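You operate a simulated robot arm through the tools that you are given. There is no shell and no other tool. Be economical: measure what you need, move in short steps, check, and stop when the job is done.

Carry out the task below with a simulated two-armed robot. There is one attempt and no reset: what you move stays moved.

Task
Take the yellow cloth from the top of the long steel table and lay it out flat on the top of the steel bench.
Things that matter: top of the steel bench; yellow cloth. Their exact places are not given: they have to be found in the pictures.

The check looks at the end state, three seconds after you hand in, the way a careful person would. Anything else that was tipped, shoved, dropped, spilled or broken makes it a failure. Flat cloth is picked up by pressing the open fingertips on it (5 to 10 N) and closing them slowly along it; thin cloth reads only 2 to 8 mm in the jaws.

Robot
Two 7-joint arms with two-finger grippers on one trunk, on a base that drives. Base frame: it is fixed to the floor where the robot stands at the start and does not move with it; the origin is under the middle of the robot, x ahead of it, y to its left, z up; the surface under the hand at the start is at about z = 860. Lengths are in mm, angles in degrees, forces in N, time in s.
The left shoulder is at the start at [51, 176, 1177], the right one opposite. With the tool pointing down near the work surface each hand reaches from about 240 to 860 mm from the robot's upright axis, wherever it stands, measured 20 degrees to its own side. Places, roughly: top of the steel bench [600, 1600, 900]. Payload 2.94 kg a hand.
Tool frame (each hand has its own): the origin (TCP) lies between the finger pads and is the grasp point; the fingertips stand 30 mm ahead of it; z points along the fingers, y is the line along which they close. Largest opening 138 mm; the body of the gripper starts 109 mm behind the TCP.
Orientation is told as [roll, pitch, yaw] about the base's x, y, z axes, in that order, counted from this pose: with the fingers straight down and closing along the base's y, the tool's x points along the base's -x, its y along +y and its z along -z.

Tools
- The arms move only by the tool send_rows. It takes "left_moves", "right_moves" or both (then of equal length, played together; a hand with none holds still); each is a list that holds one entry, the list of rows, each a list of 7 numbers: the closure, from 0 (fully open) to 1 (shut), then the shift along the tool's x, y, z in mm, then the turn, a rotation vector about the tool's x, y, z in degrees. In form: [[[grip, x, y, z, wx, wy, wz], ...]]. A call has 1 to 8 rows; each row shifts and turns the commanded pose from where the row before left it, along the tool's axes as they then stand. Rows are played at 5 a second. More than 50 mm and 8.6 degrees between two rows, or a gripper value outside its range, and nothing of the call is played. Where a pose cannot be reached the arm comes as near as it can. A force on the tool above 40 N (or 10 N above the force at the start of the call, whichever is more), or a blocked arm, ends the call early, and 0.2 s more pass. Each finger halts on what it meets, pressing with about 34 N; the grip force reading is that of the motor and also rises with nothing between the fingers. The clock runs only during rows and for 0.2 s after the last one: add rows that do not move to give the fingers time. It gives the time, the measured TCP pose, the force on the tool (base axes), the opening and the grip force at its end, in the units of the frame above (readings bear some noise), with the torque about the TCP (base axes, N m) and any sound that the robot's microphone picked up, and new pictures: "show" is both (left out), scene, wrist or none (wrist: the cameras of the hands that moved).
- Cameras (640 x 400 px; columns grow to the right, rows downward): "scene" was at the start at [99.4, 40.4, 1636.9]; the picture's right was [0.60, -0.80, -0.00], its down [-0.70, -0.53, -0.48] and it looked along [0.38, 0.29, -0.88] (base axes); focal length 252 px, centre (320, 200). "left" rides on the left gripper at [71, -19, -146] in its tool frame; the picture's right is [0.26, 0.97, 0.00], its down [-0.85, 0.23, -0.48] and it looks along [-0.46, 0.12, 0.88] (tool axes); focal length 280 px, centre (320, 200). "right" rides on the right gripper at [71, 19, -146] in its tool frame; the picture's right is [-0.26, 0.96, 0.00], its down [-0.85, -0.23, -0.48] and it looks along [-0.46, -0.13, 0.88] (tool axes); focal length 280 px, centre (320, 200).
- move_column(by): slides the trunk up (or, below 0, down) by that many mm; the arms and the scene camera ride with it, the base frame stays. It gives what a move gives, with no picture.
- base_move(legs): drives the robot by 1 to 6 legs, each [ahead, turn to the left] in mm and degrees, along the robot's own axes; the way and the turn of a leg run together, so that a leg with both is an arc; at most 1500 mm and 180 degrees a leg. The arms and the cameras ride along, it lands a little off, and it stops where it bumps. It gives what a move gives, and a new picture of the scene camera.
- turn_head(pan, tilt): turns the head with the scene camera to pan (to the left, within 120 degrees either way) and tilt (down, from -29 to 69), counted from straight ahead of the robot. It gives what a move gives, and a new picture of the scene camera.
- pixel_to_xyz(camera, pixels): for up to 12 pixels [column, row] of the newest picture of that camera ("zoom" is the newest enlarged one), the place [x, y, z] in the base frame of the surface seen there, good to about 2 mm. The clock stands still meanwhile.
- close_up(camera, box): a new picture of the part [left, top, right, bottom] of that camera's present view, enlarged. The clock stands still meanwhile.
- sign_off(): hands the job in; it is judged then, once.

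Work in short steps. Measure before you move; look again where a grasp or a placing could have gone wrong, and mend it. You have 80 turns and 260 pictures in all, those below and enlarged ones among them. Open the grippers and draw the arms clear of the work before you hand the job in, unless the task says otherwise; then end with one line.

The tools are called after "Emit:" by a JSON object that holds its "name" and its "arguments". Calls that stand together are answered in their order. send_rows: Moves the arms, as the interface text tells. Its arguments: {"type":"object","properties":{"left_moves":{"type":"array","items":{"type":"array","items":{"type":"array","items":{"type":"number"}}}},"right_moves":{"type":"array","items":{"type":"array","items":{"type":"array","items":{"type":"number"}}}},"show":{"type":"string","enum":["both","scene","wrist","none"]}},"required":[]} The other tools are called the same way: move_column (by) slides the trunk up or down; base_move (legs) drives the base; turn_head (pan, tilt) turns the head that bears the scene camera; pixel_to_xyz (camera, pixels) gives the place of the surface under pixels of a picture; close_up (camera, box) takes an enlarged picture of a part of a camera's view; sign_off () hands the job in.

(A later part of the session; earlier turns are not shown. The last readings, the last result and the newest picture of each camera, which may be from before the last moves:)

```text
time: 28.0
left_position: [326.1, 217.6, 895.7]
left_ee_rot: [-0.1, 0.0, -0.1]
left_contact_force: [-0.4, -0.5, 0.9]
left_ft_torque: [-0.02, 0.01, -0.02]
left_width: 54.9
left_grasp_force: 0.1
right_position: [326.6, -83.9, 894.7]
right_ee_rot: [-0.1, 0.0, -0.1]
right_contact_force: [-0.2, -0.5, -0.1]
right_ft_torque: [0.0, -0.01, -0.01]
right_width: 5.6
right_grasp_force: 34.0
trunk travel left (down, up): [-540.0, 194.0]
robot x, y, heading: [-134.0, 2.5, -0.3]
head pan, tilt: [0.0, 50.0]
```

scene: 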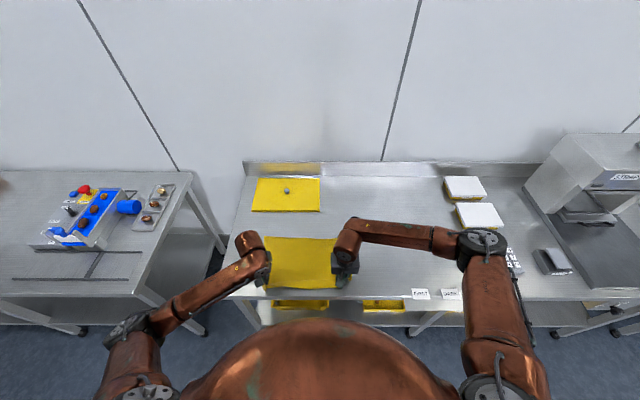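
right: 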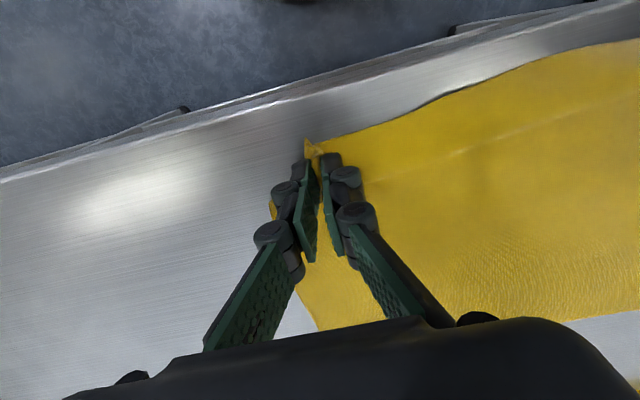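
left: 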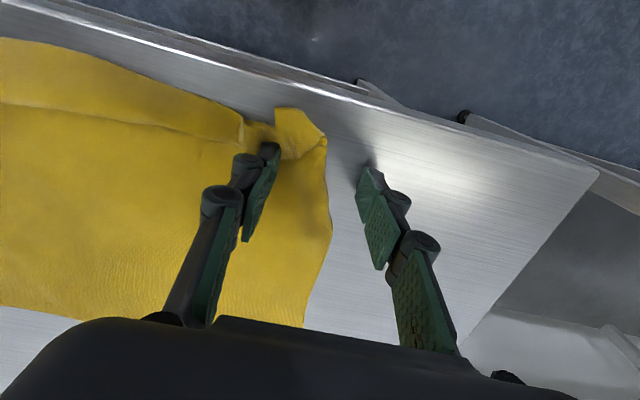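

The left corner looks curled after release (300,120). I raise the left hand 70 mm and view it.

Emit:
{"name": "send_rows", "arguments": {"left_moves": [[[0.6, 0, 0, -10, 0, 0, 0], [0.6, 0, 0, -20, 0, 0, 0], [0.6, 0, 0, -20, 0, 0, 0], [0.6, 0, 0, -20, 0, 0, 0], [0.6, -30, 0, 0, 0, 0, 0], [0.6, 0, 0, 0, 0, 0, 0]]]}}

Emit:
{"name": "pixel_to_xyz", "arguments": {"camera": "left", "pixels": [[270, 50], [290, 60], [320, 75], [325, 100], [325, 150], [300, 300]]}}

```text
time: 29.4
left_position: [353.4, 219.9, 967.0]
left_ee_rot: [-0.1, 0.0, -0.2]
left_contact_force: [0.7, -1.0, 0.5]
left_ft_torque: [0.02, -0.04, 0.02]
left_width: 55.4
left_grasp_force: 0.1
right_position: [324.7, -83.5, 894.8]
right_ee_rot: [0.0, 0.0, -0.1]
right_contact_force: [-0.1, 0.8, 0.8]
right_ft_torque: [-0.02, -0.03, 0.0]
right_width: 5.3
right_grasp_force: 34.3
trunk travel left (down, up): [-540.0, 194.0]
robot x, y, heading: [-129.2, 2.3, 0.2]
head pan, tilt: [0.0, 50.0]
```

scene: 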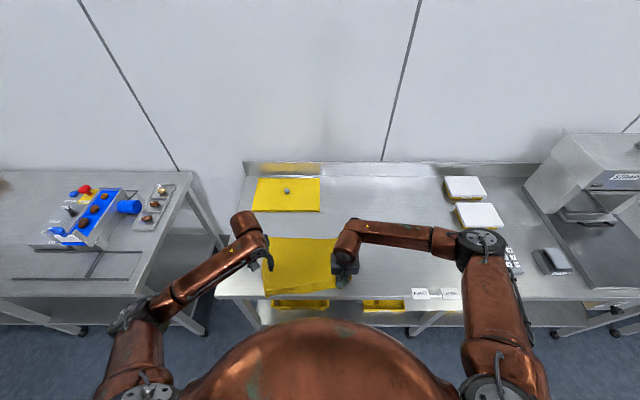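
left: 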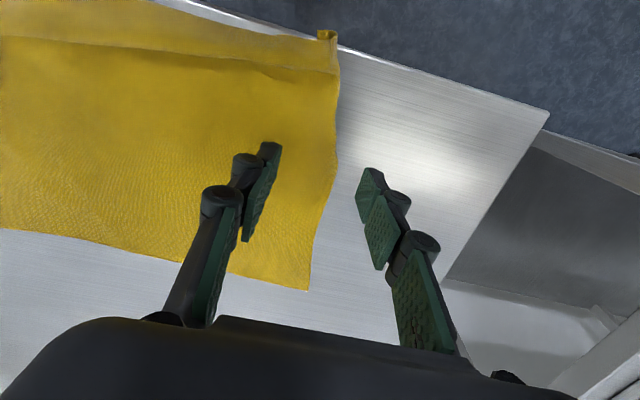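

```text
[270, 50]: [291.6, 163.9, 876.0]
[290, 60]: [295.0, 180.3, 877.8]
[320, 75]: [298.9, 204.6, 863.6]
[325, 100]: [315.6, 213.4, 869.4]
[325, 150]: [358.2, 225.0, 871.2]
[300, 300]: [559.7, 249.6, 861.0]
```

The corner settled almost flat. I measure its exact edges before regrasping.

Emit:
{"name": "pixel_to_xyz", "arguments": {"camera": "left", "pixels": [[327, 36], [335, 60], [338, 90], [310, 45], [250, 28], [300, 70], [343, 48]]}}

Emit:
{"name": "close_up", "arguments": {"camera": "left", "box": [200, 0, 420, 140]}}

```text
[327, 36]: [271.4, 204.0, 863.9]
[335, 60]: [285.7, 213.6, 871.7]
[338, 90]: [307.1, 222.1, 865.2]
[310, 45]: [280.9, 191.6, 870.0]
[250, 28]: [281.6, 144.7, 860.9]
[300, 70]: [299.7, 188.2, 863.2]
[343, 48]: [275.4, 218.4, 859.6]
```

```text
2.86 times, centred on (310, 70) of left
```

zoom: 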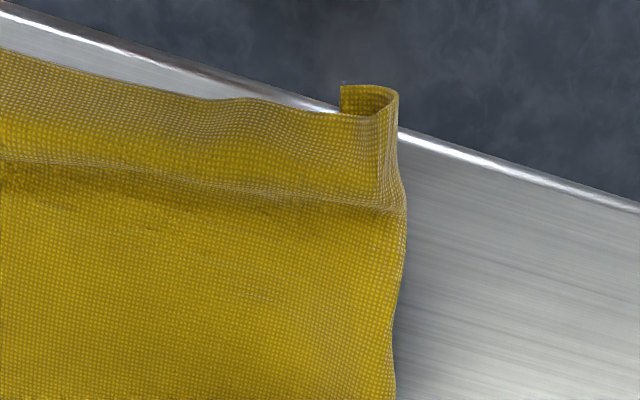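

The corner tip is only slightly curled. I set the left hand at about (300, 183), 55 mm open, and go down close.

Emit:
{"name": "send_rows", "arguments": {"left_moves": [[[0.6, 18, -12, 22, 0, 0, 0], [0.6, 18, -12, 22, 0, 0, 0], [0.6, 17, -12, 22, 0, 0, 0], [0.6, 0, 0, 4, 0, 0, 0], [0.6, 0, 0, 3, 0, 0, 0], [0.6, 0, 0, 1, 0, 0, 0], [0.6, 0, 0, 0, 0, 0, 0]]], "show": "wrist"}}

```text
time: 31.0
left_position: [301.7, 183.1, 891.2]
left_ee_rot: [-0.1, 0.0, -0.1]
left_contact_force: [0.8, -0.1, 5.0]
left_ft_torque: [0.14, -0.04, -0.04]
left_width: 56.1
left_grasp_force: 0.1
right_position: [324.7, -83.0, 895.3]
right_ee_rot: [0.1, 0.0, -0.1]
right_contact_force: [0.5, 0.0, -0.1]
right_ft_torque: [-0.01, -0.02, -0.01]
right_width: 5.6
right_grasp_force: 34.5
trunk travel left (down, up): [-540.0, 194.0]
robot x, y, heading: [-129.0, 6.2, -0.3]
head pan, tilt: [0.0, 50.0]
```

left: 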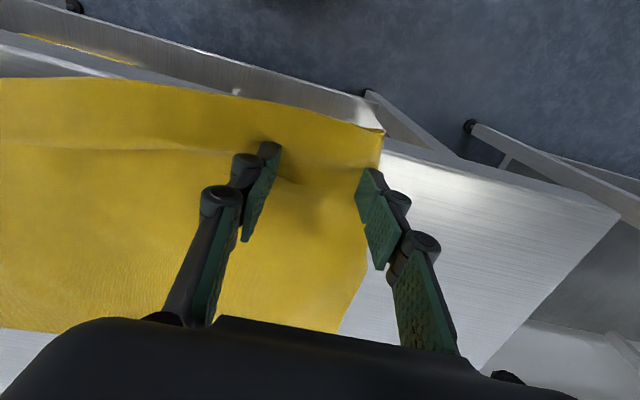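

Contact at 5 N, but about 30 mm of cloth lies ahead of the fingers. I hop 13 mm nearer the edge and press again.

Emit:
{"name": "send_rows", "arguments": {"left_moves": [[[0.6, 0, 0, -8, 0, 0, 0], [0.6, 13, 0, 0, 0, 0, 0], [0.6, 0, 0, 5, 0, 0, 0], [0.6, 0, 0, 3, 0, 0, 0], [0.6, 0, 0, 0.3, 0, 0, 0], [0.6, 0, 0, 0, 0, 0, 0]]], "show": "wrist"}}

```text
time: 32.4
left_position: [289.3, 183.7, 889.3]
left_ee_rot: [0.0, -0.1, -0.1]
left_contact_force: [0.4, 0.8, 10.4]
left_ft_torque: [0.13, -0.01, -0.01]
left_width: 55.7
left_grasp_force: 1.5
right_position: [324.6, -83.6, 895.1]
right_ee_rot: [0.0, 0.1, -0.2]
right_contact_force: [-0.3, -0.2, -1.0]
right_ft_torque: [0.0, 0.02, 0.02]
right_width: 5.5
right_grasp_force: 34.5
trunk travel left (down, up): [-540.0, 194.0]
robot x, y, heading: [-131.8, 0.8, 0.1]
head pan, tilt: [0.0, 50.0]
```

left: 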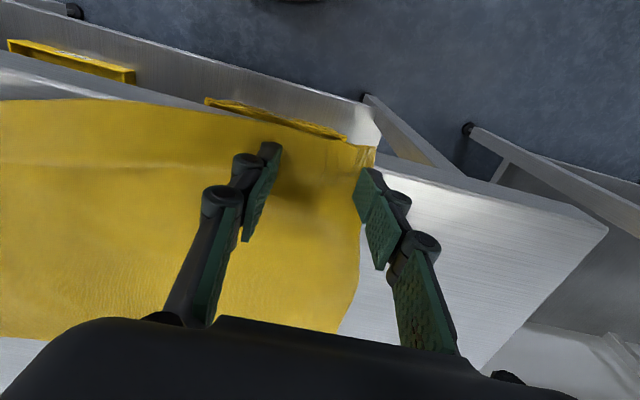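

10 N of press at the edge. I close slowly, adding a little press midway.

Emit:
{"name": "send_rows", "arguments": {"left_moves": [[[0.65, 0, 0, 0.1, 0, 0, 0], [0.7, 0, 0, 0.1, 0, 0, 0], [0.75, 0, 0, 0.2, 0, 0, 0], [0.8, 0, 0, 0.2, 0, 0, 0], [0.84, 0, 0, 0.2, 0, 0, 0], [0.88, 0, 0, 0.2, 0, 0, 0]]], "show": "wrist"}}

```text
time: 33.8
left_position: [288.5, 183.6, 890.1]
left_ee_rot: [0.0, 0.0, -0.1]
left_contact_force: [1.6, -3.7, 15.2]
left_ft_torque: [-0.22, -0.03, 0.04]
left_width: 16.9
left_grasp_force: 0.0
right_position: [324.9, -82.0, 894.7]
right_ee_rot: [-0.1, 0.0, 0.0]
right_contact_force: [-1.1, 5.0, 0.8]
right_ft_torque: [0.15, 0.0, 0.04]
right_width: 5.6
right_grasp_force: 34.2
trunk travel left (down, up): [-540.0, 194.0]
robot x, y, heading: [-131.8, -1.2, -0.2]
head pan, tilt: [0.0, 50.0]
```

left: 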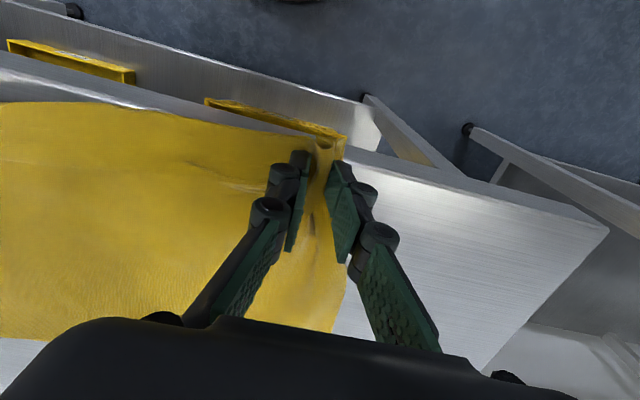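

A good ridge stands between the left fingers. I finish closing and then lift only the left 50 mm together with the right.

Emit:
{"name": "send_rows", "arguments": {"left_moves": [[[0.91, 0, 0, 0, 0, 0, 0], [0.94, 0, 0, 0, 0, 0, 0], [0.97, 0, 0, 0, 0, 0, 0], [1, 0, 0, 0, 0, 0, 0], [1, 0, 0, 0, 0, 0, 0], [1, 0, 0, 0, 0, 0, 0], [1, 0, 0, 0, 0, 0, 0]]], "show": "wrist"}}

```text
time: 35.4
left_position: [288.5, 183.3, 889.7]
left_ee_rot: [0.0, -0.1, -0.1]
left_contact_force: [-0.7, -5.8, 6.2]
left_ft_torque: [-0.37, -0.08, 0.03]
left_width: 1.3
left_grasp_force: 26.5
right_position: [324.7, -83.8, 894.9]
right_ee_rot: [0.0, 0.1, -0.2]
right_contact_force: [-2.1, 5.3, 1.1]
right_ft_torque: [0.1, 0.01, 0.02]
right_width: 5.8
right_grasp_force: 34.0
trunk travel left (down, up): [-540.0, 194.0]
robot x, y, heading: [-130.3, 2.7, -0.2]
head pan, tilt: [0.0, 50.0]
```

left: 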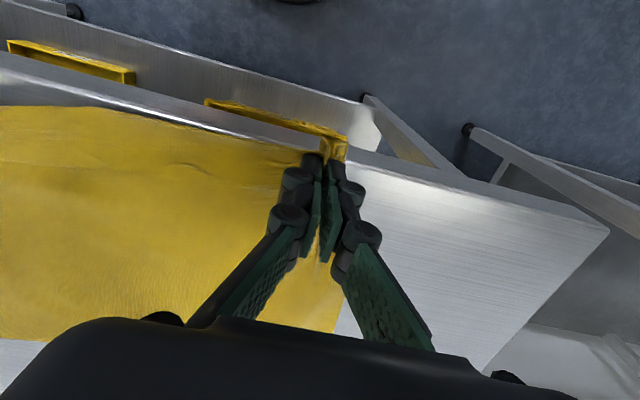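

Width 1.3 mm and 5 N sideways pull: the fixed right hand pulls the ridge out. I reopen the left, move the right hand 25 mm inward for slack, and press again.

Emit:
{"name": "send_rows", "arguments": {"left_moves": [[[0.9, 0, 0, -1, 0, 0, 0], [0.7, 0, 0, -3, 0, 0, 0], [0.6, 0, 0, -4, 0, 0, 0], [0.6, 0, 0, 0, 0, 0, 0], [0.6, 0, 0, 0, 0, 0, 0], [0.6, 0, 0, 0, 0, 0, 0]]], "right_moves": [[[1, 0, 0, 0, 0, 0, 0], [1, 0, 0, 0, 0, 0, 0], [1, 0, 5, 0, 0, 0, 0], [1, 0, 7, 0, 0, 0, 0], [1, 0, 7, 0, 0, 0, 0], [1, 0, 6, 0, 0, 0, 0]]], "show": "both"}}

```text
time: 36.8
left_position: [288.7, 184.1, 897.7]
left_ee_rot: [0.0, -0.1, -0.2]
left_contact_force: [0.9, -0.7, 0.2]
left_ft_torque: [-0.01, 0.02, -0.02]
left_width: 55.2
left_grasp_force: 0.1
right_position: [326.3, -58.6, 895.4]
right_ee_rot: [0.0, 0.0, -0.2]
right_contact_force: [0.0, 0.1, 0.0]
right_ft_torque: [0.0, -0.02, 0.04]
right_width: 5.6
right_grasp_force: 33.7
trunk travel left (down, up): [-540.0, 194.0]
robot x, y, heading: [-129.4, 2.3, -0.1]
head pan, tilt: [0.0, 50.0]
```

scene: 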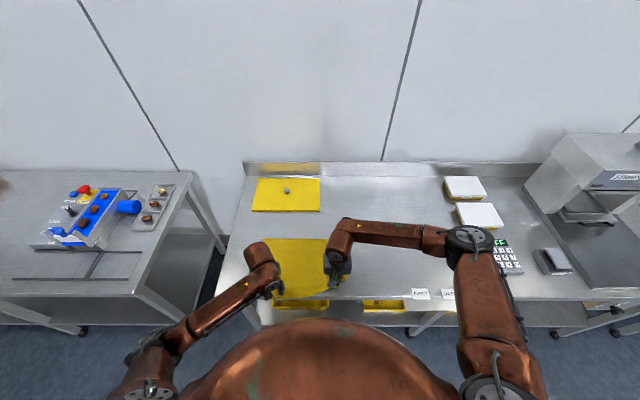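
right: 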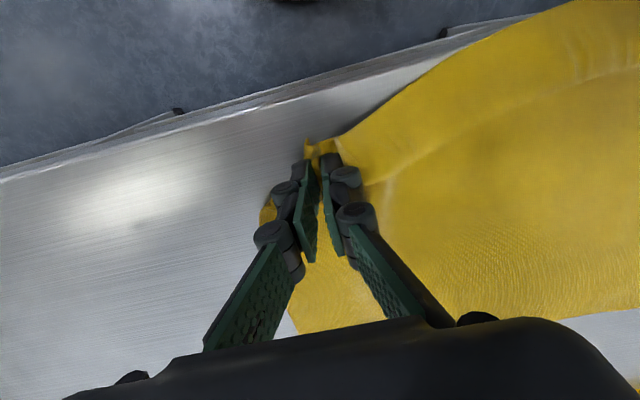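
left: 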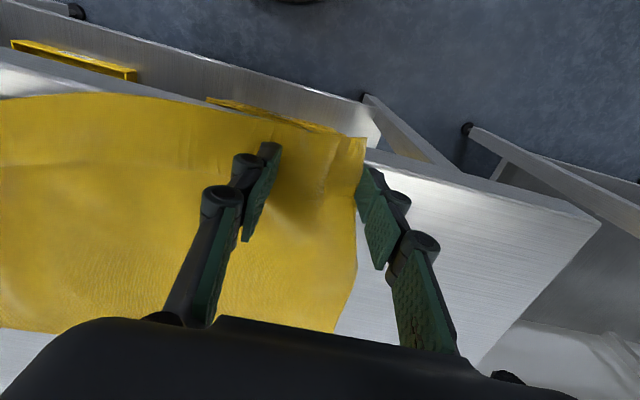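

Slack is there now. I shift the left hand 10 mm inward, since its outer finger sits on the very edge, and press down.

Emit:
{"name": "send_rows", "arguments": {"left_moves": [[[0.6, 0, -5, 0, 0, 0, 0], [0.6, 0, -5, 0, 0, 0, 0], [0.6, 0, 0, 4, 0, 0, 0], [0.6, 0, 0, 2.5, 0, 0, 0], [0.6, 0, 0, 1.5, 0, 0, 0], [0.6, 0, 0, 0, 0, 0, 0]]], "show": "wrist"}}

```text
time: 38.2
left_position: [288.2, 172.8, 892.1]
left_ee_rot: [0.0, 0.0, -0.2]
left_contact_force: [-0.5, 0.4, 5.1]
left_ft_torque: [0.12, 0.0, 0.02]
left_width: 55.5
left_grasp_force: 0.1
right_position: [324.6, -58.9, 895.6]
right_ee_rot: [0.0, 0.0, -0.1]
right_contact_force: [-0.7, 1.0, 0.1]
right_ft_torque: [0.01, 0.0, 0.02]
right_width: 5.7
right_grasp_force: 34.0
trunk travel left (down, up): [-540.0, 194.0]
robot x, y, heading: [-132.1, 1.7, -0.2]
head pan, tilt: [0.0, 50.0]
```

left: 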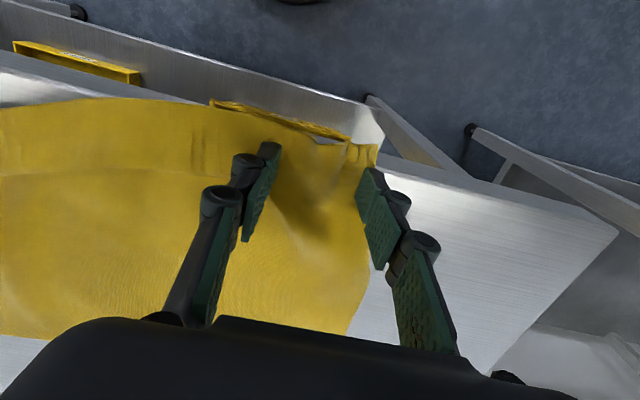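

Pressing 5 N with both fingers on cloth; I press 0.4 mm more and close slowly all the way.

Emit:
{"name": "send_rows", "arguments": {"left_moves": [[[0.65, 0, 0, 0.4, 0, 0, 0], [0.7, 0, 0, 0.1, 0, 0, 0], [0.75, 0, 0, 0.2, 0, 0, 0], [0.8, 0, 0, 0.2, 0, 0, 0], [0.85, 0, 0, 0.1, 0, 0, 0], [0.9, 0, 0, 0, 0, 0, 0], [0.95, 0, 0, 0, 0, 0, 0], [1, 0, 0, 0, 0, 0, 0]]], "show": "none"}}

Emit:
{"name": "send_rows", "arguments": {"left_moves": [[[1, 0, 0, 0, 0, 0, 0], [1, 0, 0, 0, 0, 0, 0], [1, 0, 0, 0, 0, 0, 0]]], "show": "wrist"}}

```text
time: 40.0
left_position: [289.1, 174.2, 889.4]
left_ee_rot: [0.0, 0.0, -0.2]
left_contact_force: [-0.5, -0.1, 13.0]
left_ft_torque: [-0.22, -0.05, 0.01]
left_width: 1.3
left_grasp_force: 23.1
right_position: [324.5, -57.7, 895.0]
right_ee_rot: [0.0, 0.0, -0.1]
right_contact_force: [0.7, 1.1, 0.2]
right_ft_torque: [0.0, 0.01, 0.0]
right_width: 5.4
right_grasp_force: 33.6
trunk travel left (down, up): [-540.0, 194.0]
robot x, y, heading: [-128.1, 3.6, -0.2]
head pan, tilt: [0.0, 50.0]
```

```text
time: 40.8
left_position: [288.8, 174.4, 888.9]
left_ee_rot: [0.0, 0.0, -0.1]
left_contact_force: [0.5, -1.0, 3.3]
left_ft_torque: [0.14, 0.09, 0.0]
left_width: 7.0
left_grasp_force: 39.8
right_position: [325.6, -59.3, 895.1]
right_ee_rot: [0.0, 0.0, -0.1]
right_contact_force: [-0.8, 1.5, 0.0]
right_ft_torque: [0.06, 0.01, 0.03]
right_width: 5.8
right_grasp_force: 34.0
trunk travel left (down, up): [-540.0, 194.0]
robot x, y, heading: [-129.8, 0.3, -0.2]
head pan, tilt: [0.0, 50.0]
```

left: 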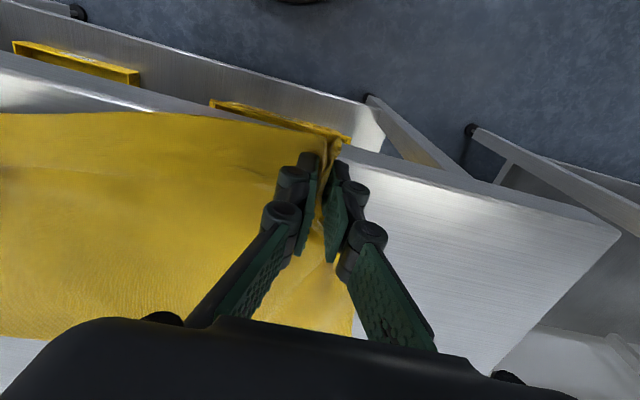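

Now a 7.0 mm pinch with 40 N and a visible fold between the tips. I lift both 80 mm and check.

Emit:
{"name": "send_rows", "arguments": {"left_moves": [[[1, 0, 0, -8, 0, 0, 0], [1, 0, 0, -12, 0, 0, 0], [1, -5, 0, -15, 0, 0, 0], [1, -5, 0, -15, 0, 0, 0], [1, -5, 0, -15, 0, 0, 0], [1, -5, 0, -15, 0, 0, 0]]], "right_moves": [[[1, 0, 0, -6, 0, 0, 0], [1, 0, 0, -12, 0, 0, 0], [1, 4, 0, -15, 0, 0, 0], [1, 4, 0, -15, 0, 0, 0], [1, 4, 0, -15, 0, 0, 0], [1, 4, 0, -15, 0, 0, 0]]]}}

```text
time: 42.2
left_position: [310.0, 171.1, 968.6]
left_ee_rot: [0.1, 0.0, -0.1]
left_contact_force: [-0.3, 0.3, -1.3]
left_ft_torque: [-0.05, 0.02, 0.0]
left_width: 5.9
left_grasp_force: 41.8
right_position: [309.2, -57.0, 971.8]
right_ee_rot: [0.0, 0.0, -0.2]
right_contact_force: [-0.5, 0.5, 0.3]
right_ft_torque: [0.02, 0.02, 0.01]
right_width: 5.8
right_grasp_force: 34.5
trunk travel left (down, up): [-540.0, 194.0]
robot x, y, heading: [-127.9, 1.4, 0.0]
head pan, tilt: [0.0, 50.0]
```

scene: 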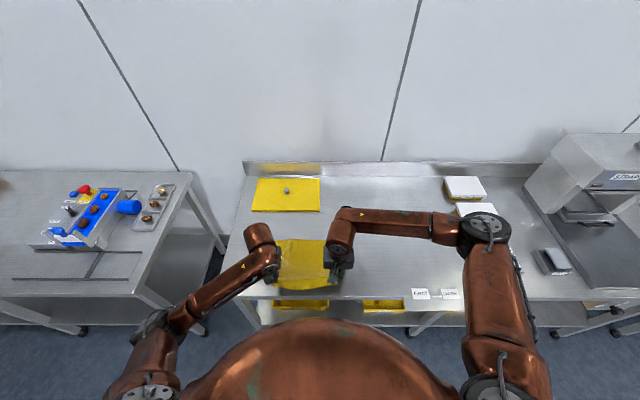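
right: 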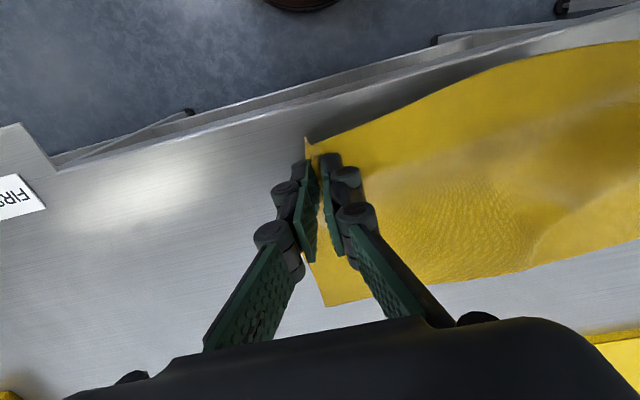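
left: 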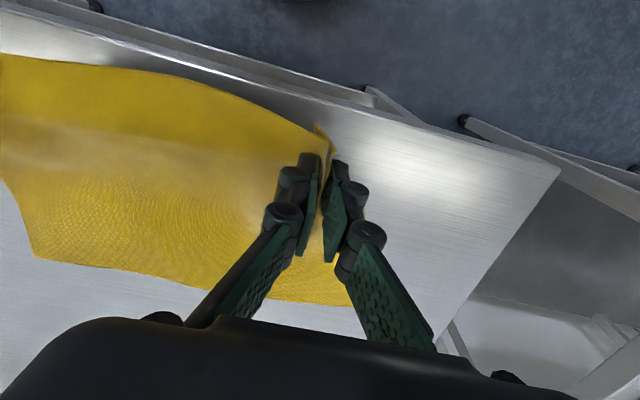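

Both grips are solid (5.9, 5.8 mm). I raise the trunk 190 and the arms another 90 mm.

Emit:
{"name": "move_column", "arguments": {"by": 190}}

Emit:
{"name": "send_rows", "arguments": {"left_moves": [[[1, 0, 0, -18, 0, 0, 0], [1, 0, 0, -18, 0, 0, 0], [1, 0, 0, -18, 0, 0, 0], [1, 0, 0, -18, 0, 0, 0], [1, 0, 0, -18, 0, 0, 0]]], "right_moves": [[[1, 0, 0, -18, 0, 0, 0], [1, 0, 0, -18, 0, 0, 0], [1, 0, 0, -18, 0, 0, 0], [1, 0, 0, -18, 0, 0, 0], [1, 0, 0, -18, 0, 0, 0]]]}}

```text
time: 44.3
left_position: [308.9, 174.1, 1158.2]
left_ee_rot: [-0.1, 0.1, -0.2]
left_contact_force: [0.9, -0.7, 0.0]
left_ft_torque: [-0.01, 0.0, 0.0]
left_width: 5.2
left_grasp_force: 42.2
right_position: [309.6, -58.7, 1162.3]
right_ee_rot: [0.0, 0.1, -0.2]
right_contact_force: [-0.5, 1.4, -0.5]
right_ft_torque: [0.07, 0.04, 0.0]
right_width: 5.6
right_grasp_force: 34.4
trunk travel left (down, up): [-730.0, 4.0]
robot x, y, heading: [-129.4, 1.0, -0.2]
head pan, tilt: [0.0, 50.0]
```

```text
time: 45.5
left_position: [309.9, 173.9, 1247.3]
left_ee_rot: [0.0, 0.0, -0.1]
left_contact_force: [-0.3, -3.1, 2.9]
left_ft_torque: [0.11, -0.02, 0.0]
left_width: 2.5
left_grasp_force: 36.4
right_position: [311.3, -58.0, 1253.3]
right_ee_rot: [-0.1, 0.1, -0.1]
right_contact_force: [-0.6, 0.7, -0.3]
right_ft_torque: [-0.01, 0.04, -0.02]
right_width: 5.4
right_grasp_force: 34.6
trunk travel left (down, up): [-730.0, 4.0]
robot x, y, heading: [-129.9, 3.6, 0.2]
head pan, tilt: [0.0, 50.0]
```

scene: 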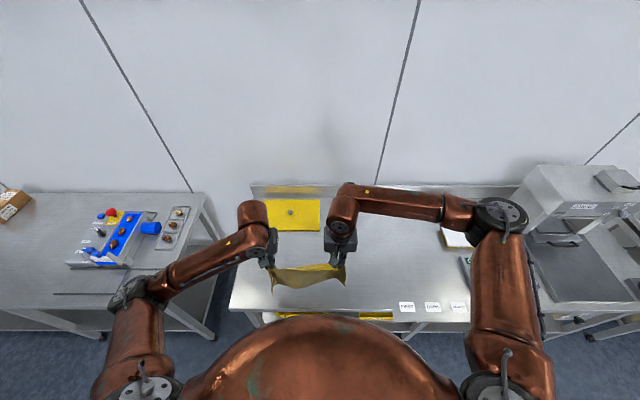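
right: 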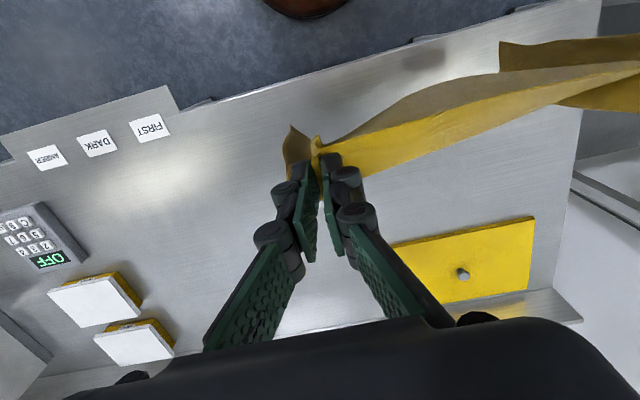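
left: 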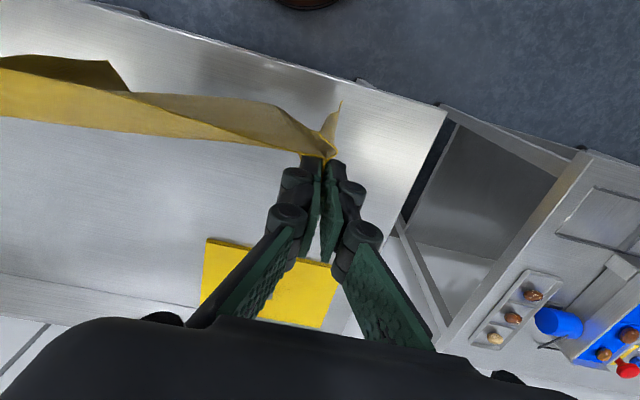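

Left width reads 2.5 mm again; I look closely at the left pinch and take a fresh reading with a still row.

Emit:
{"name": "close_up", "arguments": {"camera": "left", "box": [220, 70, 420, 200]}}

Emit:
{"name": "send_rows", "arguments": {"left_moves": [[[1, 0, 0, 0, 0, 0, 0], [1, 0, 0, 0, 0, 0, 0], [1, 0, 0, 0, 0, 0, 0]]], "show": "none"}}

Emit:
{"name": "close_up", "arguments": {"camera": "scene", "box": [220, 180, 390, 310]}}

```text
3.08 times, centred on (320, 135) of left
```

zoom: 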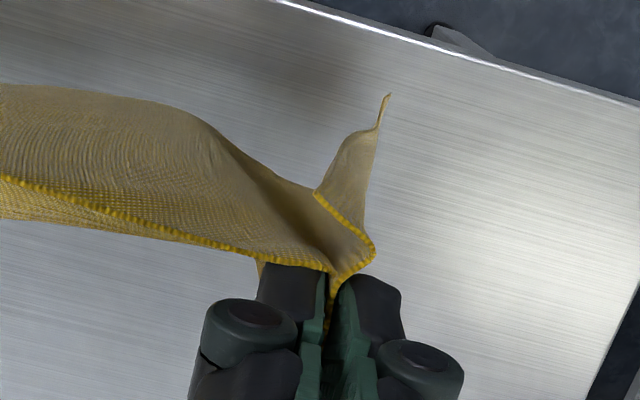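

```text
time: 46.3
left_position: [309.4, 173.4, 1247.6]
left_ee_rot: [0.0, 0.0, -0.1]
left_contact_force: [1.0, 1.0, -2.2]
left_ft_torque: [-0.22, 0.03, 0.01]
left_width: 5.8
left_grasp_force: 41.4
right_position: [310.7, -57.6, 1252.9]
right_ee_rot: [0.0, -0.1, -0.1]
right_contact_force: [0.5, 1.0, -0.2]
right_ft_torque: [0.04, -0.01, 0.0]
right_width: 5.6
right_grasp_force: 34.0
trunk travel left (down, up): [-730.0, 4.0]
robot x, y, heading: [-128.0, -0.9, -0.2]
head pan, tilt: [0.0, 50.0]
```

```text
3.08 times, centred on (305, 245) of scene
```

zoom: 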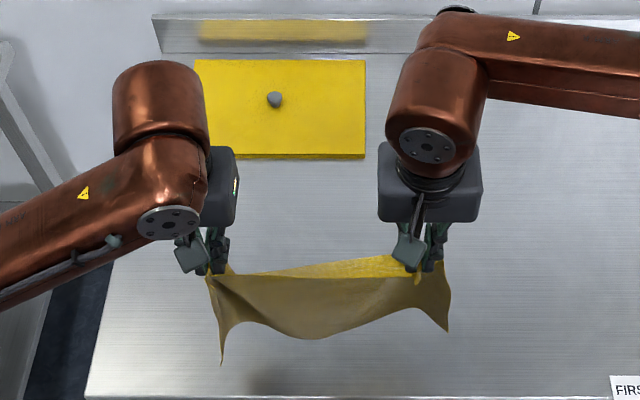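

The pinch holds ~10 mm of cloth in the pads, 5.8 mm and 41 N: solid. I back out 300 mm and turn left 90 degrees.

Emit:
{"name": "base_move", "arguments": {"legs": [[-300, 0], [0, 45], [0, 45]]}}

```text
time: 52.4
left_position: [-582.0, 448.3, 1247.0]
left_ee_rot: [0.0, 0.0, 87.3]
left_contact_force: [0.2, -0.4, -0.8]
left_ft_torque: [0.05, 0.02, -0.04]
left_width: 1.6
left_grasp_force: 31.4
right_position: [-350.0, 439.4, 1253.6]
right_ee_rot: [0.0, 0.0, 87.4]
right_contact_force: [0.4, 0.4, 0.5]
right_ft_torque: [0.03, -0.04, 0.06]
right_width: 0.7
right_grasp_force: 26.6
trunk travel left (down, up): [-730.0, 4.0]
robot x, y, heading: [-428.0, 1.4, 87.5]
head pan, tilt: [0.0, 50.0]
```

scene: 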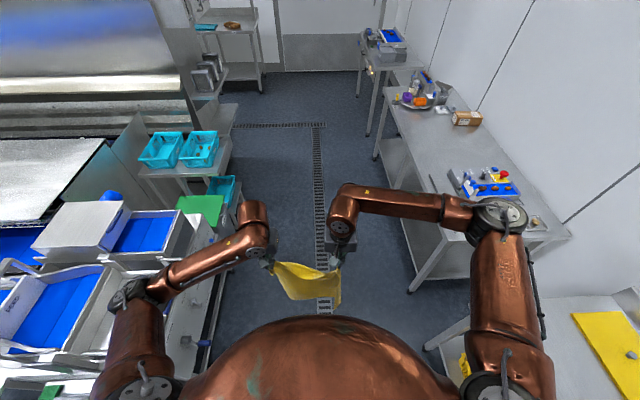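

Widths read 1.6 and 0.7 mm; I check both pinches closely before driving on.

Emit:
{"name": "close_up", "arguments": {"camera": "left", "box": [220, 70, 420, 200]}}

Emit:
{"name": "close_up", "arguments": {"camera": "right", "box": [220, 70, 420, 200]}}

Emit:
{"name": "close_up", "arguments": {"camera": "scene", "box": [220, 180, 390, 320]}}

```text
3.08 times, centred on (320, 135) of left
```

zoom: 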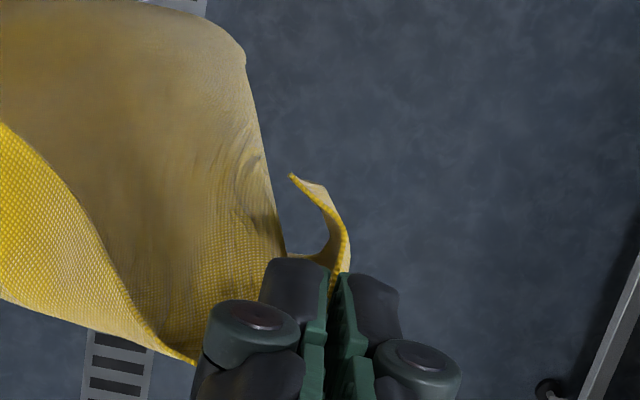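

```text
3.08 times, centred on (320, 135) of right
```

zoom: 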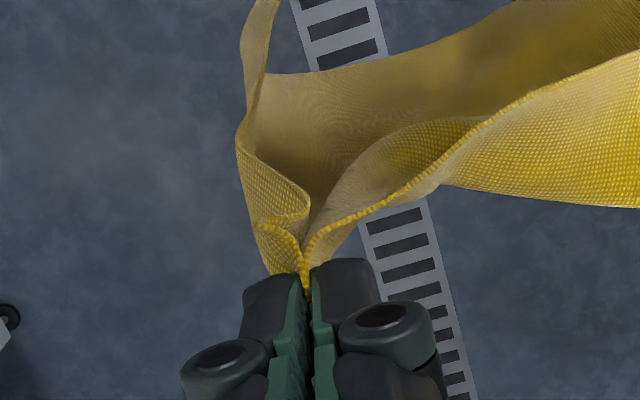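

```text
2.86 times, centred on (305, 250) of scene
```

zoom: 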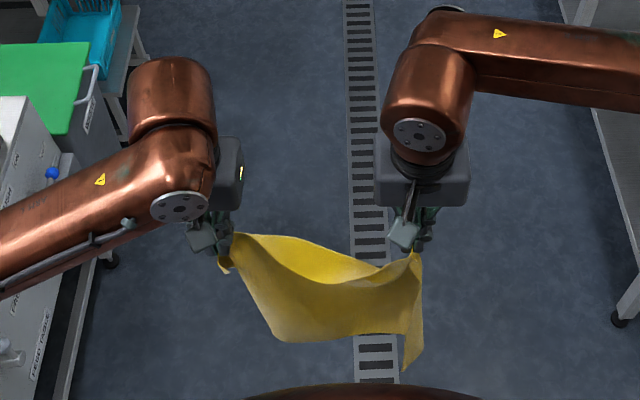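

The cloth is still swinging from the turn. I let it settle with still rows and look again.

Emit:
{"name": "send_rows", "arguments": {"left_moves": [[[1, 0, 0, 0, 0, 0, 0], [1, 0, 0, 0, 0, 0, 0], [1, 0, 0, 0, 0, 0, 0], [1, 0, 0, 0, 0, 0, 0], [1, 0, 0, 0, 0, 0, 0], [1, 0, 0, 0, 0, 0, 0]]], "right_moves": [[[1, 0, 0, 0, 0, 0, 0], [1, 0, 0, 0, 0, 0, 0], [1, 0, 0, 0, 0, 0, 0], [1, 0, 0, 0, 0, 0, 0], [1, 0, 0, 0, 0, 0, 0], [1, 0, 0, 0, 0, 0, 0]]], "show": "wrist"}}

Emit:
{"name": "close_up", "arguments": {"camera": "left", "box": [220, 70, 420, 200]}}

```text
time: 53.8
left_position: [-580.9, 448.9, 1245.8]
left_ee_rot: [0.1, 0.0, 87.3]
left_contact_force: [0.1, 0.3, 1.1]
left_ft_torque: [0.01, -0.02, -0.01]
left_width: 0.6
left_grasp_force: 30.5
right_position: [-350.2, 439.8, 1252.8]
right_ee_rot: [0.1, 0.0, 87.3]
right_contact_force: [-0.4, -0.5, 0.0]
right_ft_torque: [0.0, -0.04, 0.01]
right_width: 1.9
right_grasp_force: 29.4
trunk travel left (down, up): [-730.0, 4.0]
robot x, y, heading: [-428.3, 0.9, 87.6]
head pan, tilt: [0.0, 50.0]
```

right: 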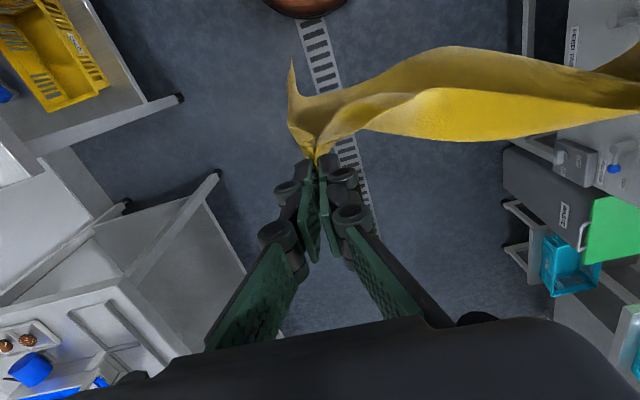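
left: 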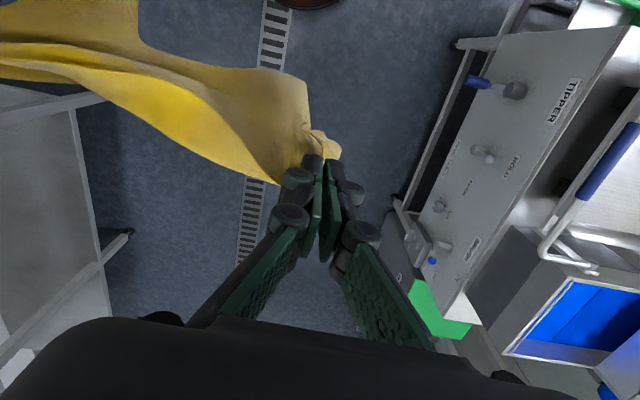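

```text
3.08 times, centred on (320, 135) of left
```

zoom: 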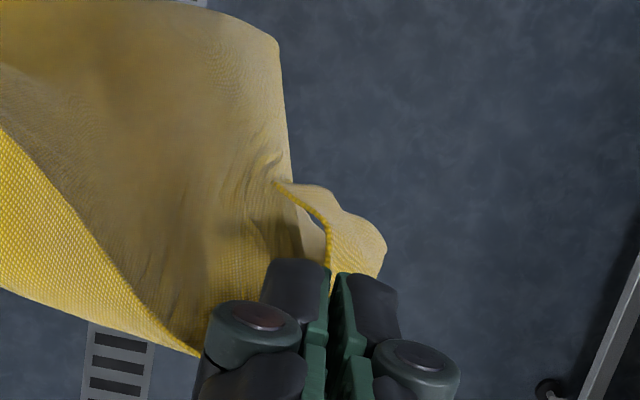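

The left pinch now holds just a fold near the corner, but it's stable while still. I drive ahead along the aisle in two legs.

Emit:
{"name": "base_move", "arguments": {"legs": [[770, 0], [775, 0]]}}

Emit:
{"name": "close_up", "arguments": {"camera": "left", "box": [170, 40, 470, 230]}}

```text
time: 61.7
left_position: [-508.3, 1990.9, 1245.1]
left_ee_rot: [0.0, 0.1, 87.2]
left_contact_force: [0.0, -1.2, -1.0]
left_ft_torque: [-0.02, 0.0, 0.05]
left_width: 1.3
left_grasp_force: 30.0
right_position: [-278.3, 1979.9, 1253.8]
right_ee_rot: [0.0, -0.1, 87.2]
right_contact_force: [-0.1, 0.5, 2.3]
right_ft_torque: [-0.01, -0.02, 0.01]
right_width: 0.5
right_grasp_force: 32.0
trunk travel left (down, up): [-730.0, 4.0]
robot x, y, heading: [-361.0, 1541.7, 87.1]
head pan, tilt: [0.0, 50.0]
```

scene: 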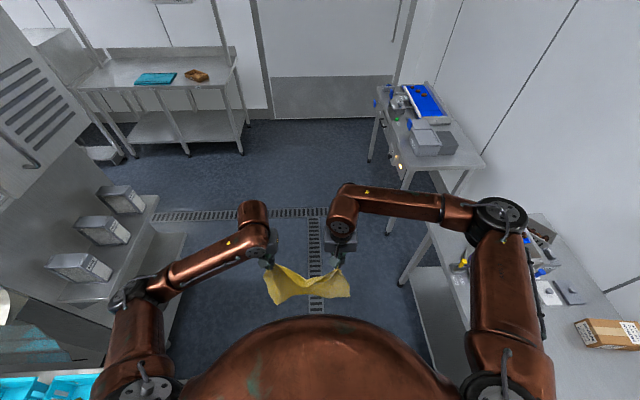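

```text
2.11 times, centred on (320, 135) of left
```

zoom: 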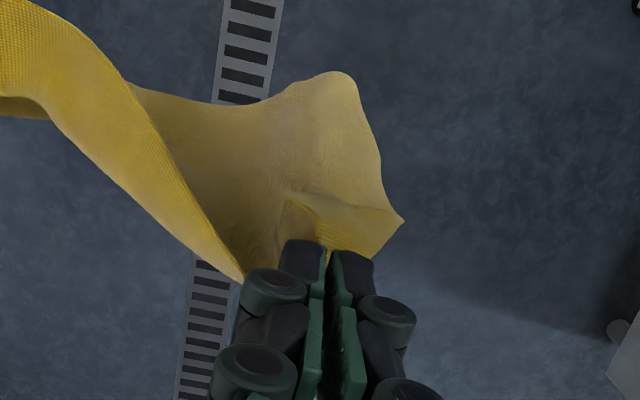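

Still held. I turn right to face the bench.

Emit:
{"name": "base_move", "arguments": {"legs": [[0, -29], [0, -29], [0, -29]]}}

Emit:
{"name": "close_up", "arguments": {"camera": "left", "box": [170, 40, 470, 230]}}

Emit:
{"name": "close_up", "arguments": {"camera": "right", "box": [170, 40, 470, 230]}}

```text
time: 66.3
left_position: [79.5, 1724.0, 1248.0]
left_ee_rot: [0.0, 0.0, 0.8]
left_contact_force: [-0.3, -0.9, -0.3]
left_ft_torque: [0.02, 0.01, 0.01]
left_width: 1.4
left_grasp_force: 30.6
right_position: [83.8, 1492.4, 1252.4]
right_ee_rot: [0.0, 0.1, 0.8]
right_contact_force: [0.0, -0.5, -1.8]
right_ft_torque: [0.06, 0.03, 0.03]
right_width: 3.3
right_grasp_force: 31.4
trunk travel left (down, up): [-730.0, 4.0]
robot x, y, heading: [-357.5, 1540.3, 0.9]
head pan, tilt: [0.0, 50.0]
```

scene: 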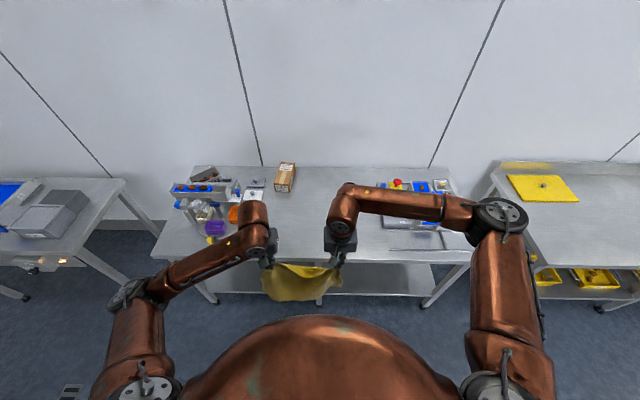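

```text
2.11 times, centred on (320, 135) of left
```

zoom: 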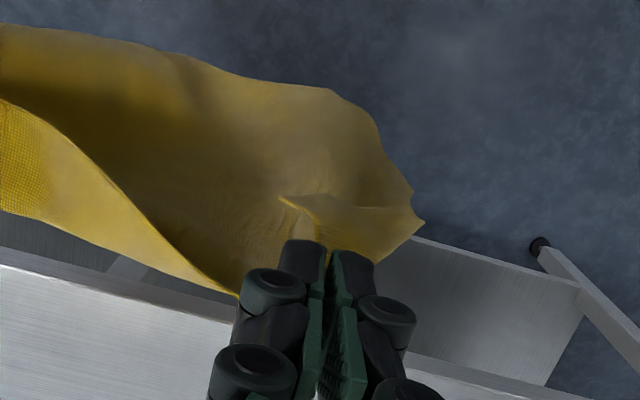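

```text
2.11 times, centred on (320, 135) of right
```

zoom: 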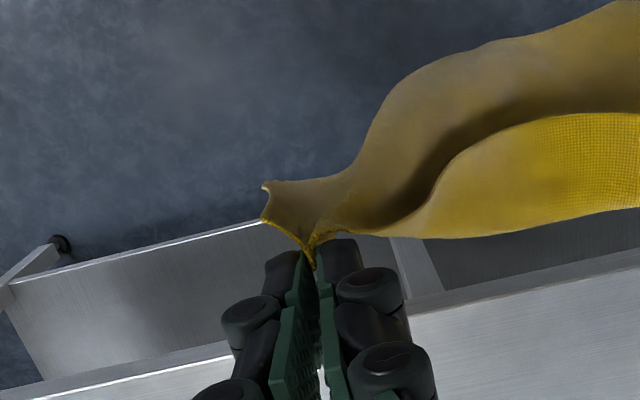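

Facing the bench with the cloth held. I check how low the cloth hangs before driving over the bench.

Emit:
{"name": "pixel_to_xyz", "arguments": {"camera": "scene", "pixels": [[285, 299], [310, 298], [335, 290], [270, 285], [240, 250], [235, 222], [383, 222], [390, 248], [290, 190], [330, 240], [200, 225]]}}

Emit:
{"name": "close_up", "arguments": {"camera": "scene", "box": [150, 150, 480, 320]}}

```text
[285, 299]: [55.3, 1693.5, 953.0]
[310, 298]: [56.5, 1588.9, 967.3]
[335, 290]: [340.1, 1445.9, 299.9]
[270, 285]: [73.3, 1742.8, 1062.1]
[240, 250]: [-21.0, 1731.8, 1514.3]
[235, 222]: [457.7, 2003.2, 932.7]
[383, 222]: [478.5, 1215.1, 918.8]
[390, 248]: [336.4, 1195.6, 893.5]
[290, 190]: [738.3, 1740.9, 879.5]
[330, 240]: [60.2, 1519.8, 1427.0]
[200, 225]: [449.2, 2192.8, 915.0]
```

```text
1.94 times, centred on (315, 235) of scene
```

zoom: 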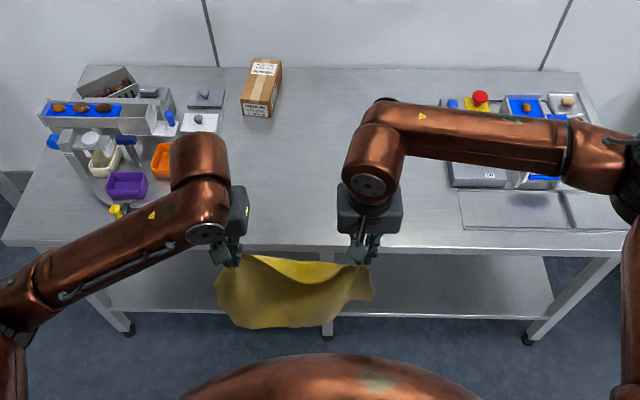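

The bottom is at z≈953, 70 mm above the bench top. I drive ahead 230 mm.

Emit:
{"name": "base_move", "arguments": {"legs": [[230, 0]]}}

```text
time: 68.1
left_position: [296.7, 1718.8, 1249.2]
left_ee_rot: [0.0, -0.4, 0.0]
left_contact_force: [-1.3, 0.5, -0.4]
left_ft_torque: [-0.01, -0.11, 0.04]
left_width: 1.2
left_grasp_force: 30.7
right_position: [297.6, 1487.5, 1256.6]
right_ee_rot: [0.0, -0.4, 0.1]
right_contact_force: [-0.4, 0.8, -0.6]
right_ft_torque: [0.1, -0.09, 0.0]
right_width: 2.5
right_grasp_force: 36.5
trunk travel left (down, up): [-730.0, 4.0]
robot x, y, heading: [-136.3, 1546.2, -0.0]
head pan, tilt: [0.0, 50.0]
```

scene: 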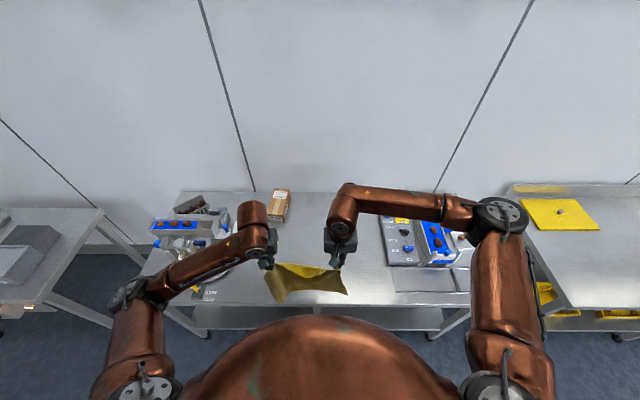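

In place. I move the hands forward ~300 mm smoothly, spreading them 40 mm to take out slack.

Emit:
{"name": "send_rows", "arguments": {"left_moves": [[[1, -20, 0, 0, 0, 0, 0], [1, -38, 2, 0, 0, 0, 0], [1, -42, 3, 0, 0, 0, 0], [1, -42, 4, 0, 0, 0, 0], [1, -42, 4, 0, 0, 0, 0], [1, -42, 4, 0, 0, 0, 0], [1, -40, 3, 0, 0, 0, 0], [1, -24, 0, 0, 0, 0, 0]]], "right_moves": [[[1, -20, 0, 0, 0, 0, 0], [1, -38, -2, 0, 0, 0, 0], [1, -42, -3, 1, 0, 0, 0], [1, -42, -4, 1, 0, 0, 0], [1, -42, -4, 1, 0, 0, 0], [1, -42, -4, 1, 0, 0, 0], [1, -40, -3, 1, 0, 0, 0], [1, -24, 0, 1, 0, 0, 0]]]}}

Emit:
{"name": "close_up", "arguments": {"camera": "scene", "box": [190, 140, 410, 300]}}

```text
time: 69.9
left_position: [592.1, 1737.6, 1242.7]
left_ee_rot: [0.0, 0.0, -0.1]
left_contact_force: [0.3, 0.6, 0.2]
left_ft_torque: [0.03, 0.01, -0.01]
left_width: 1.4
left_grasp_force: 32.6
right_position: [594.8, 1469.8, 1248.1]
right_ee_rot: [0.0, -0.2, 0.3]
right_contact_force: [-0.4, 0.2, 2.0]
right_ft_torque: [0.01, 0.01, -0.01]
right_width: 0.2
right_grasp_force: 29.5
trunk travel left (down, up): [-730.0, 4.0]
robot x, y, heading: [-129.2, 1547.9, 0.1]
head pan, tilt: [0.0, 50.0]
```

scene: 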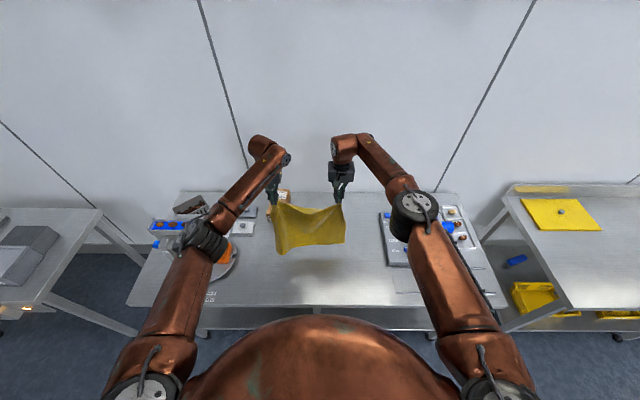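
right: 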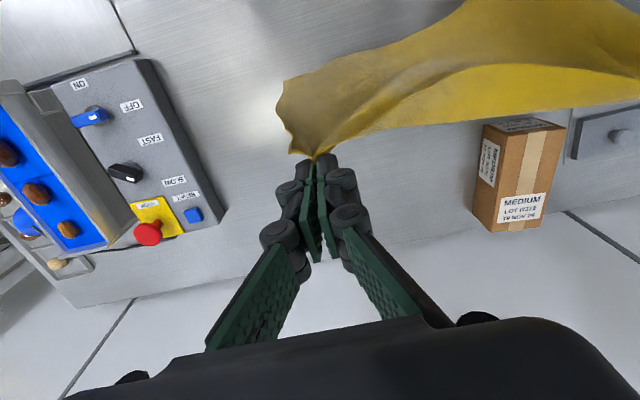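
left: 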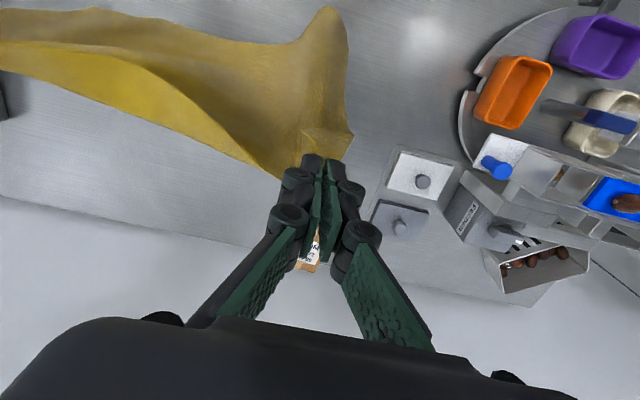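

```text
2.50 times, centred on (300, 220) of scene
```

zoom: 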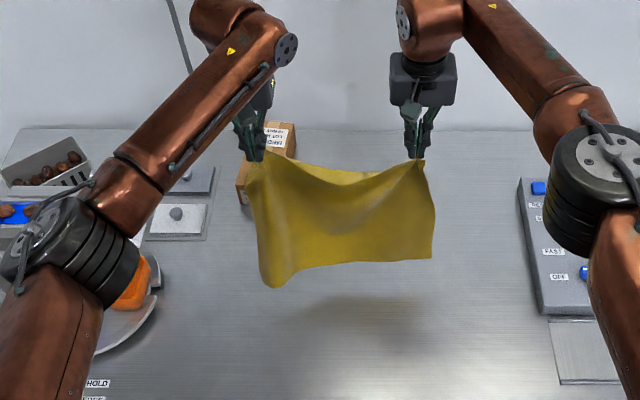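

The cloth hangs nicely. Before lowering I measure the left elbow's height over the plate and the cloth's bottom.

Emit:
{"name": "pixel_to_xyz", "arguments": {"camera": "zoom", "pixels": [[270, 278], [340, 262], [428, 255], [60, 250], [110, 290], [30, 280], [135, 280], [250, 205], [160, 175], [560, 150], [540, 310]]}}

```text
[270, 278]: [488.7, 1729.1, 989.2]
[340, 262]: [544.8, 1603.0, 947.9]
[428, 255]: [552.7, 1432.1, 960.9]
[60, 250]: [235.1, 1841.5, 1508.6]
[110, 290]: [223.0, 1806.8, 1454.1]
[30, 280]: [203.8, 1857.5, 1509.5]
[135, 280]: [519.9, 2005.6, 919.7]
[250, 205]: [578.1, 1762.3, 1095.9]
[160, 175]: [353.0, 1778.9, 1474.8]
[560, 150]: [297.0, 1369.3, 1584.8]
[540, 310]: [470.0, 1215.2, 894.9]
```

Elbows are far above everything. I lower the trunk 70 mm and then begin the same arc that worked on the table.

Emit:
{"name": "move_column", "arguments": {"by": -70}}

Emit:
{"name": "send_rows", "arguments": {"left_moves": [[[1, -10, 3, 0, 0, 0, 0], [1, 0, 3, 0, 0, 0, 0], [1, 0, 2, 0, 0, 0, 0], [1, 0, 0, 0, 0, 0, 0], [1, 0, 0, 0, 0, 0, 0]]], "right_moves": [[[1, -8, -3, 2, 0, 0, 0], [1, 0, -3, 3, 0, 0, 0], [1, 0, -2, 0, 0, 0, 0], [1, 0, 0, 0, 0, 0, 0], [1, 0, 0, 0, 0, 0, 0]]], "show": "scene"}}

Emit:
{"name": "close_up", "arguments": {"camera": "scene", "box": [190, 140, 410, 300]}}

```text
time: 70.9
left_position: [593.2, 1737.5, 1178.0]
left_ee_rot: [0.0, 0.0, 0.0]
left_contact_force: [-0.1, 0.2, 0.8]
left_ft_torque: [0.01, -0.01, 0.02]
left_width: 0.8
left_grasp_force: 30.7
right_position: [594.6, 1467.1, 1179.2]
right_ee_rot: [0.1, -0.2, 0.1]
right_contact_force: [0.5, 0.2, -0.7]
right_ft_torque: [0.03, 0.03, 0.02]
right_width: 3.2
right_grasp_force: 30.4
trunk travel left (down, up): [-660.0, 74.0]
robot x, y, heading: [-137.3, 1548.4, -0.1]
head pan, tilt: [0.0, 50.0]
```

```text
time: 72.1
left_position: [603.7, 1746.0, 1178.3]
left_ee_rot: [0.0, -0.1, -0.1]
left_contact_force: [1.2, -0.6, -0.1]
left_ft_torque: [-0.02, -0.02, -0.01]
left_width: 1.1
left_grasp_force: 30.5
right_position: [602.8, 1458.4, 1174.6]
right_ee_rot: [0.1, -0.1, 0.2]
right_contact_force: [0.6, 0.0, 1.0]
right_ft_torque: [0.01, -0.01, -0.02]
right_width: 1.3
right_grasp_force: 34.4
trunk travel left (down, up): [-660.0, 74.0]
robot x, y, heading: [-131.3, 1544.0, -0.0]
head pan, tilt: [0.0, 50.0]
```

scene: 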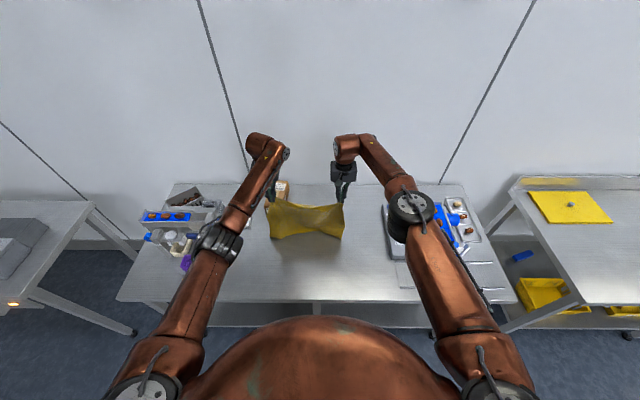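

```text
2.50 times, centred on (300, 220) of scene
```

zoom: 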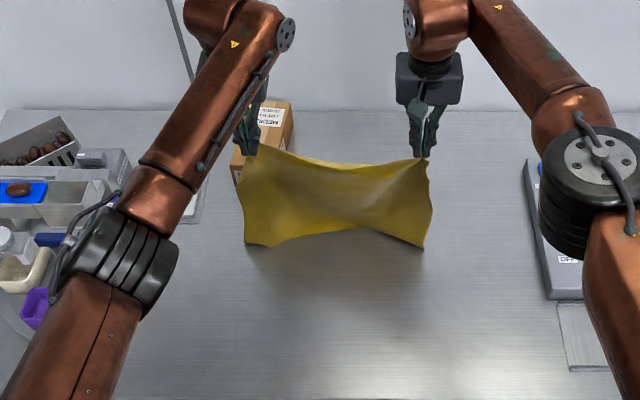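

Good shape, little sag. I check the bottom edge height.

Emit:
{"name": "pixel_to_xyz", "arguments": {"camera": "zoom", "pixels": [[262, 241], [350, 223], [418, 244], [300, 228]]}}

```text
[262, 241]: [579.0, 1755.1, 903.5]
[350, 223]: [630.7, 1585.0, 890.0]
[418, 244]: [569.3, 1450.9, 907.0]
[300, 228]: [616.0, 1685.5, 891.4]
```

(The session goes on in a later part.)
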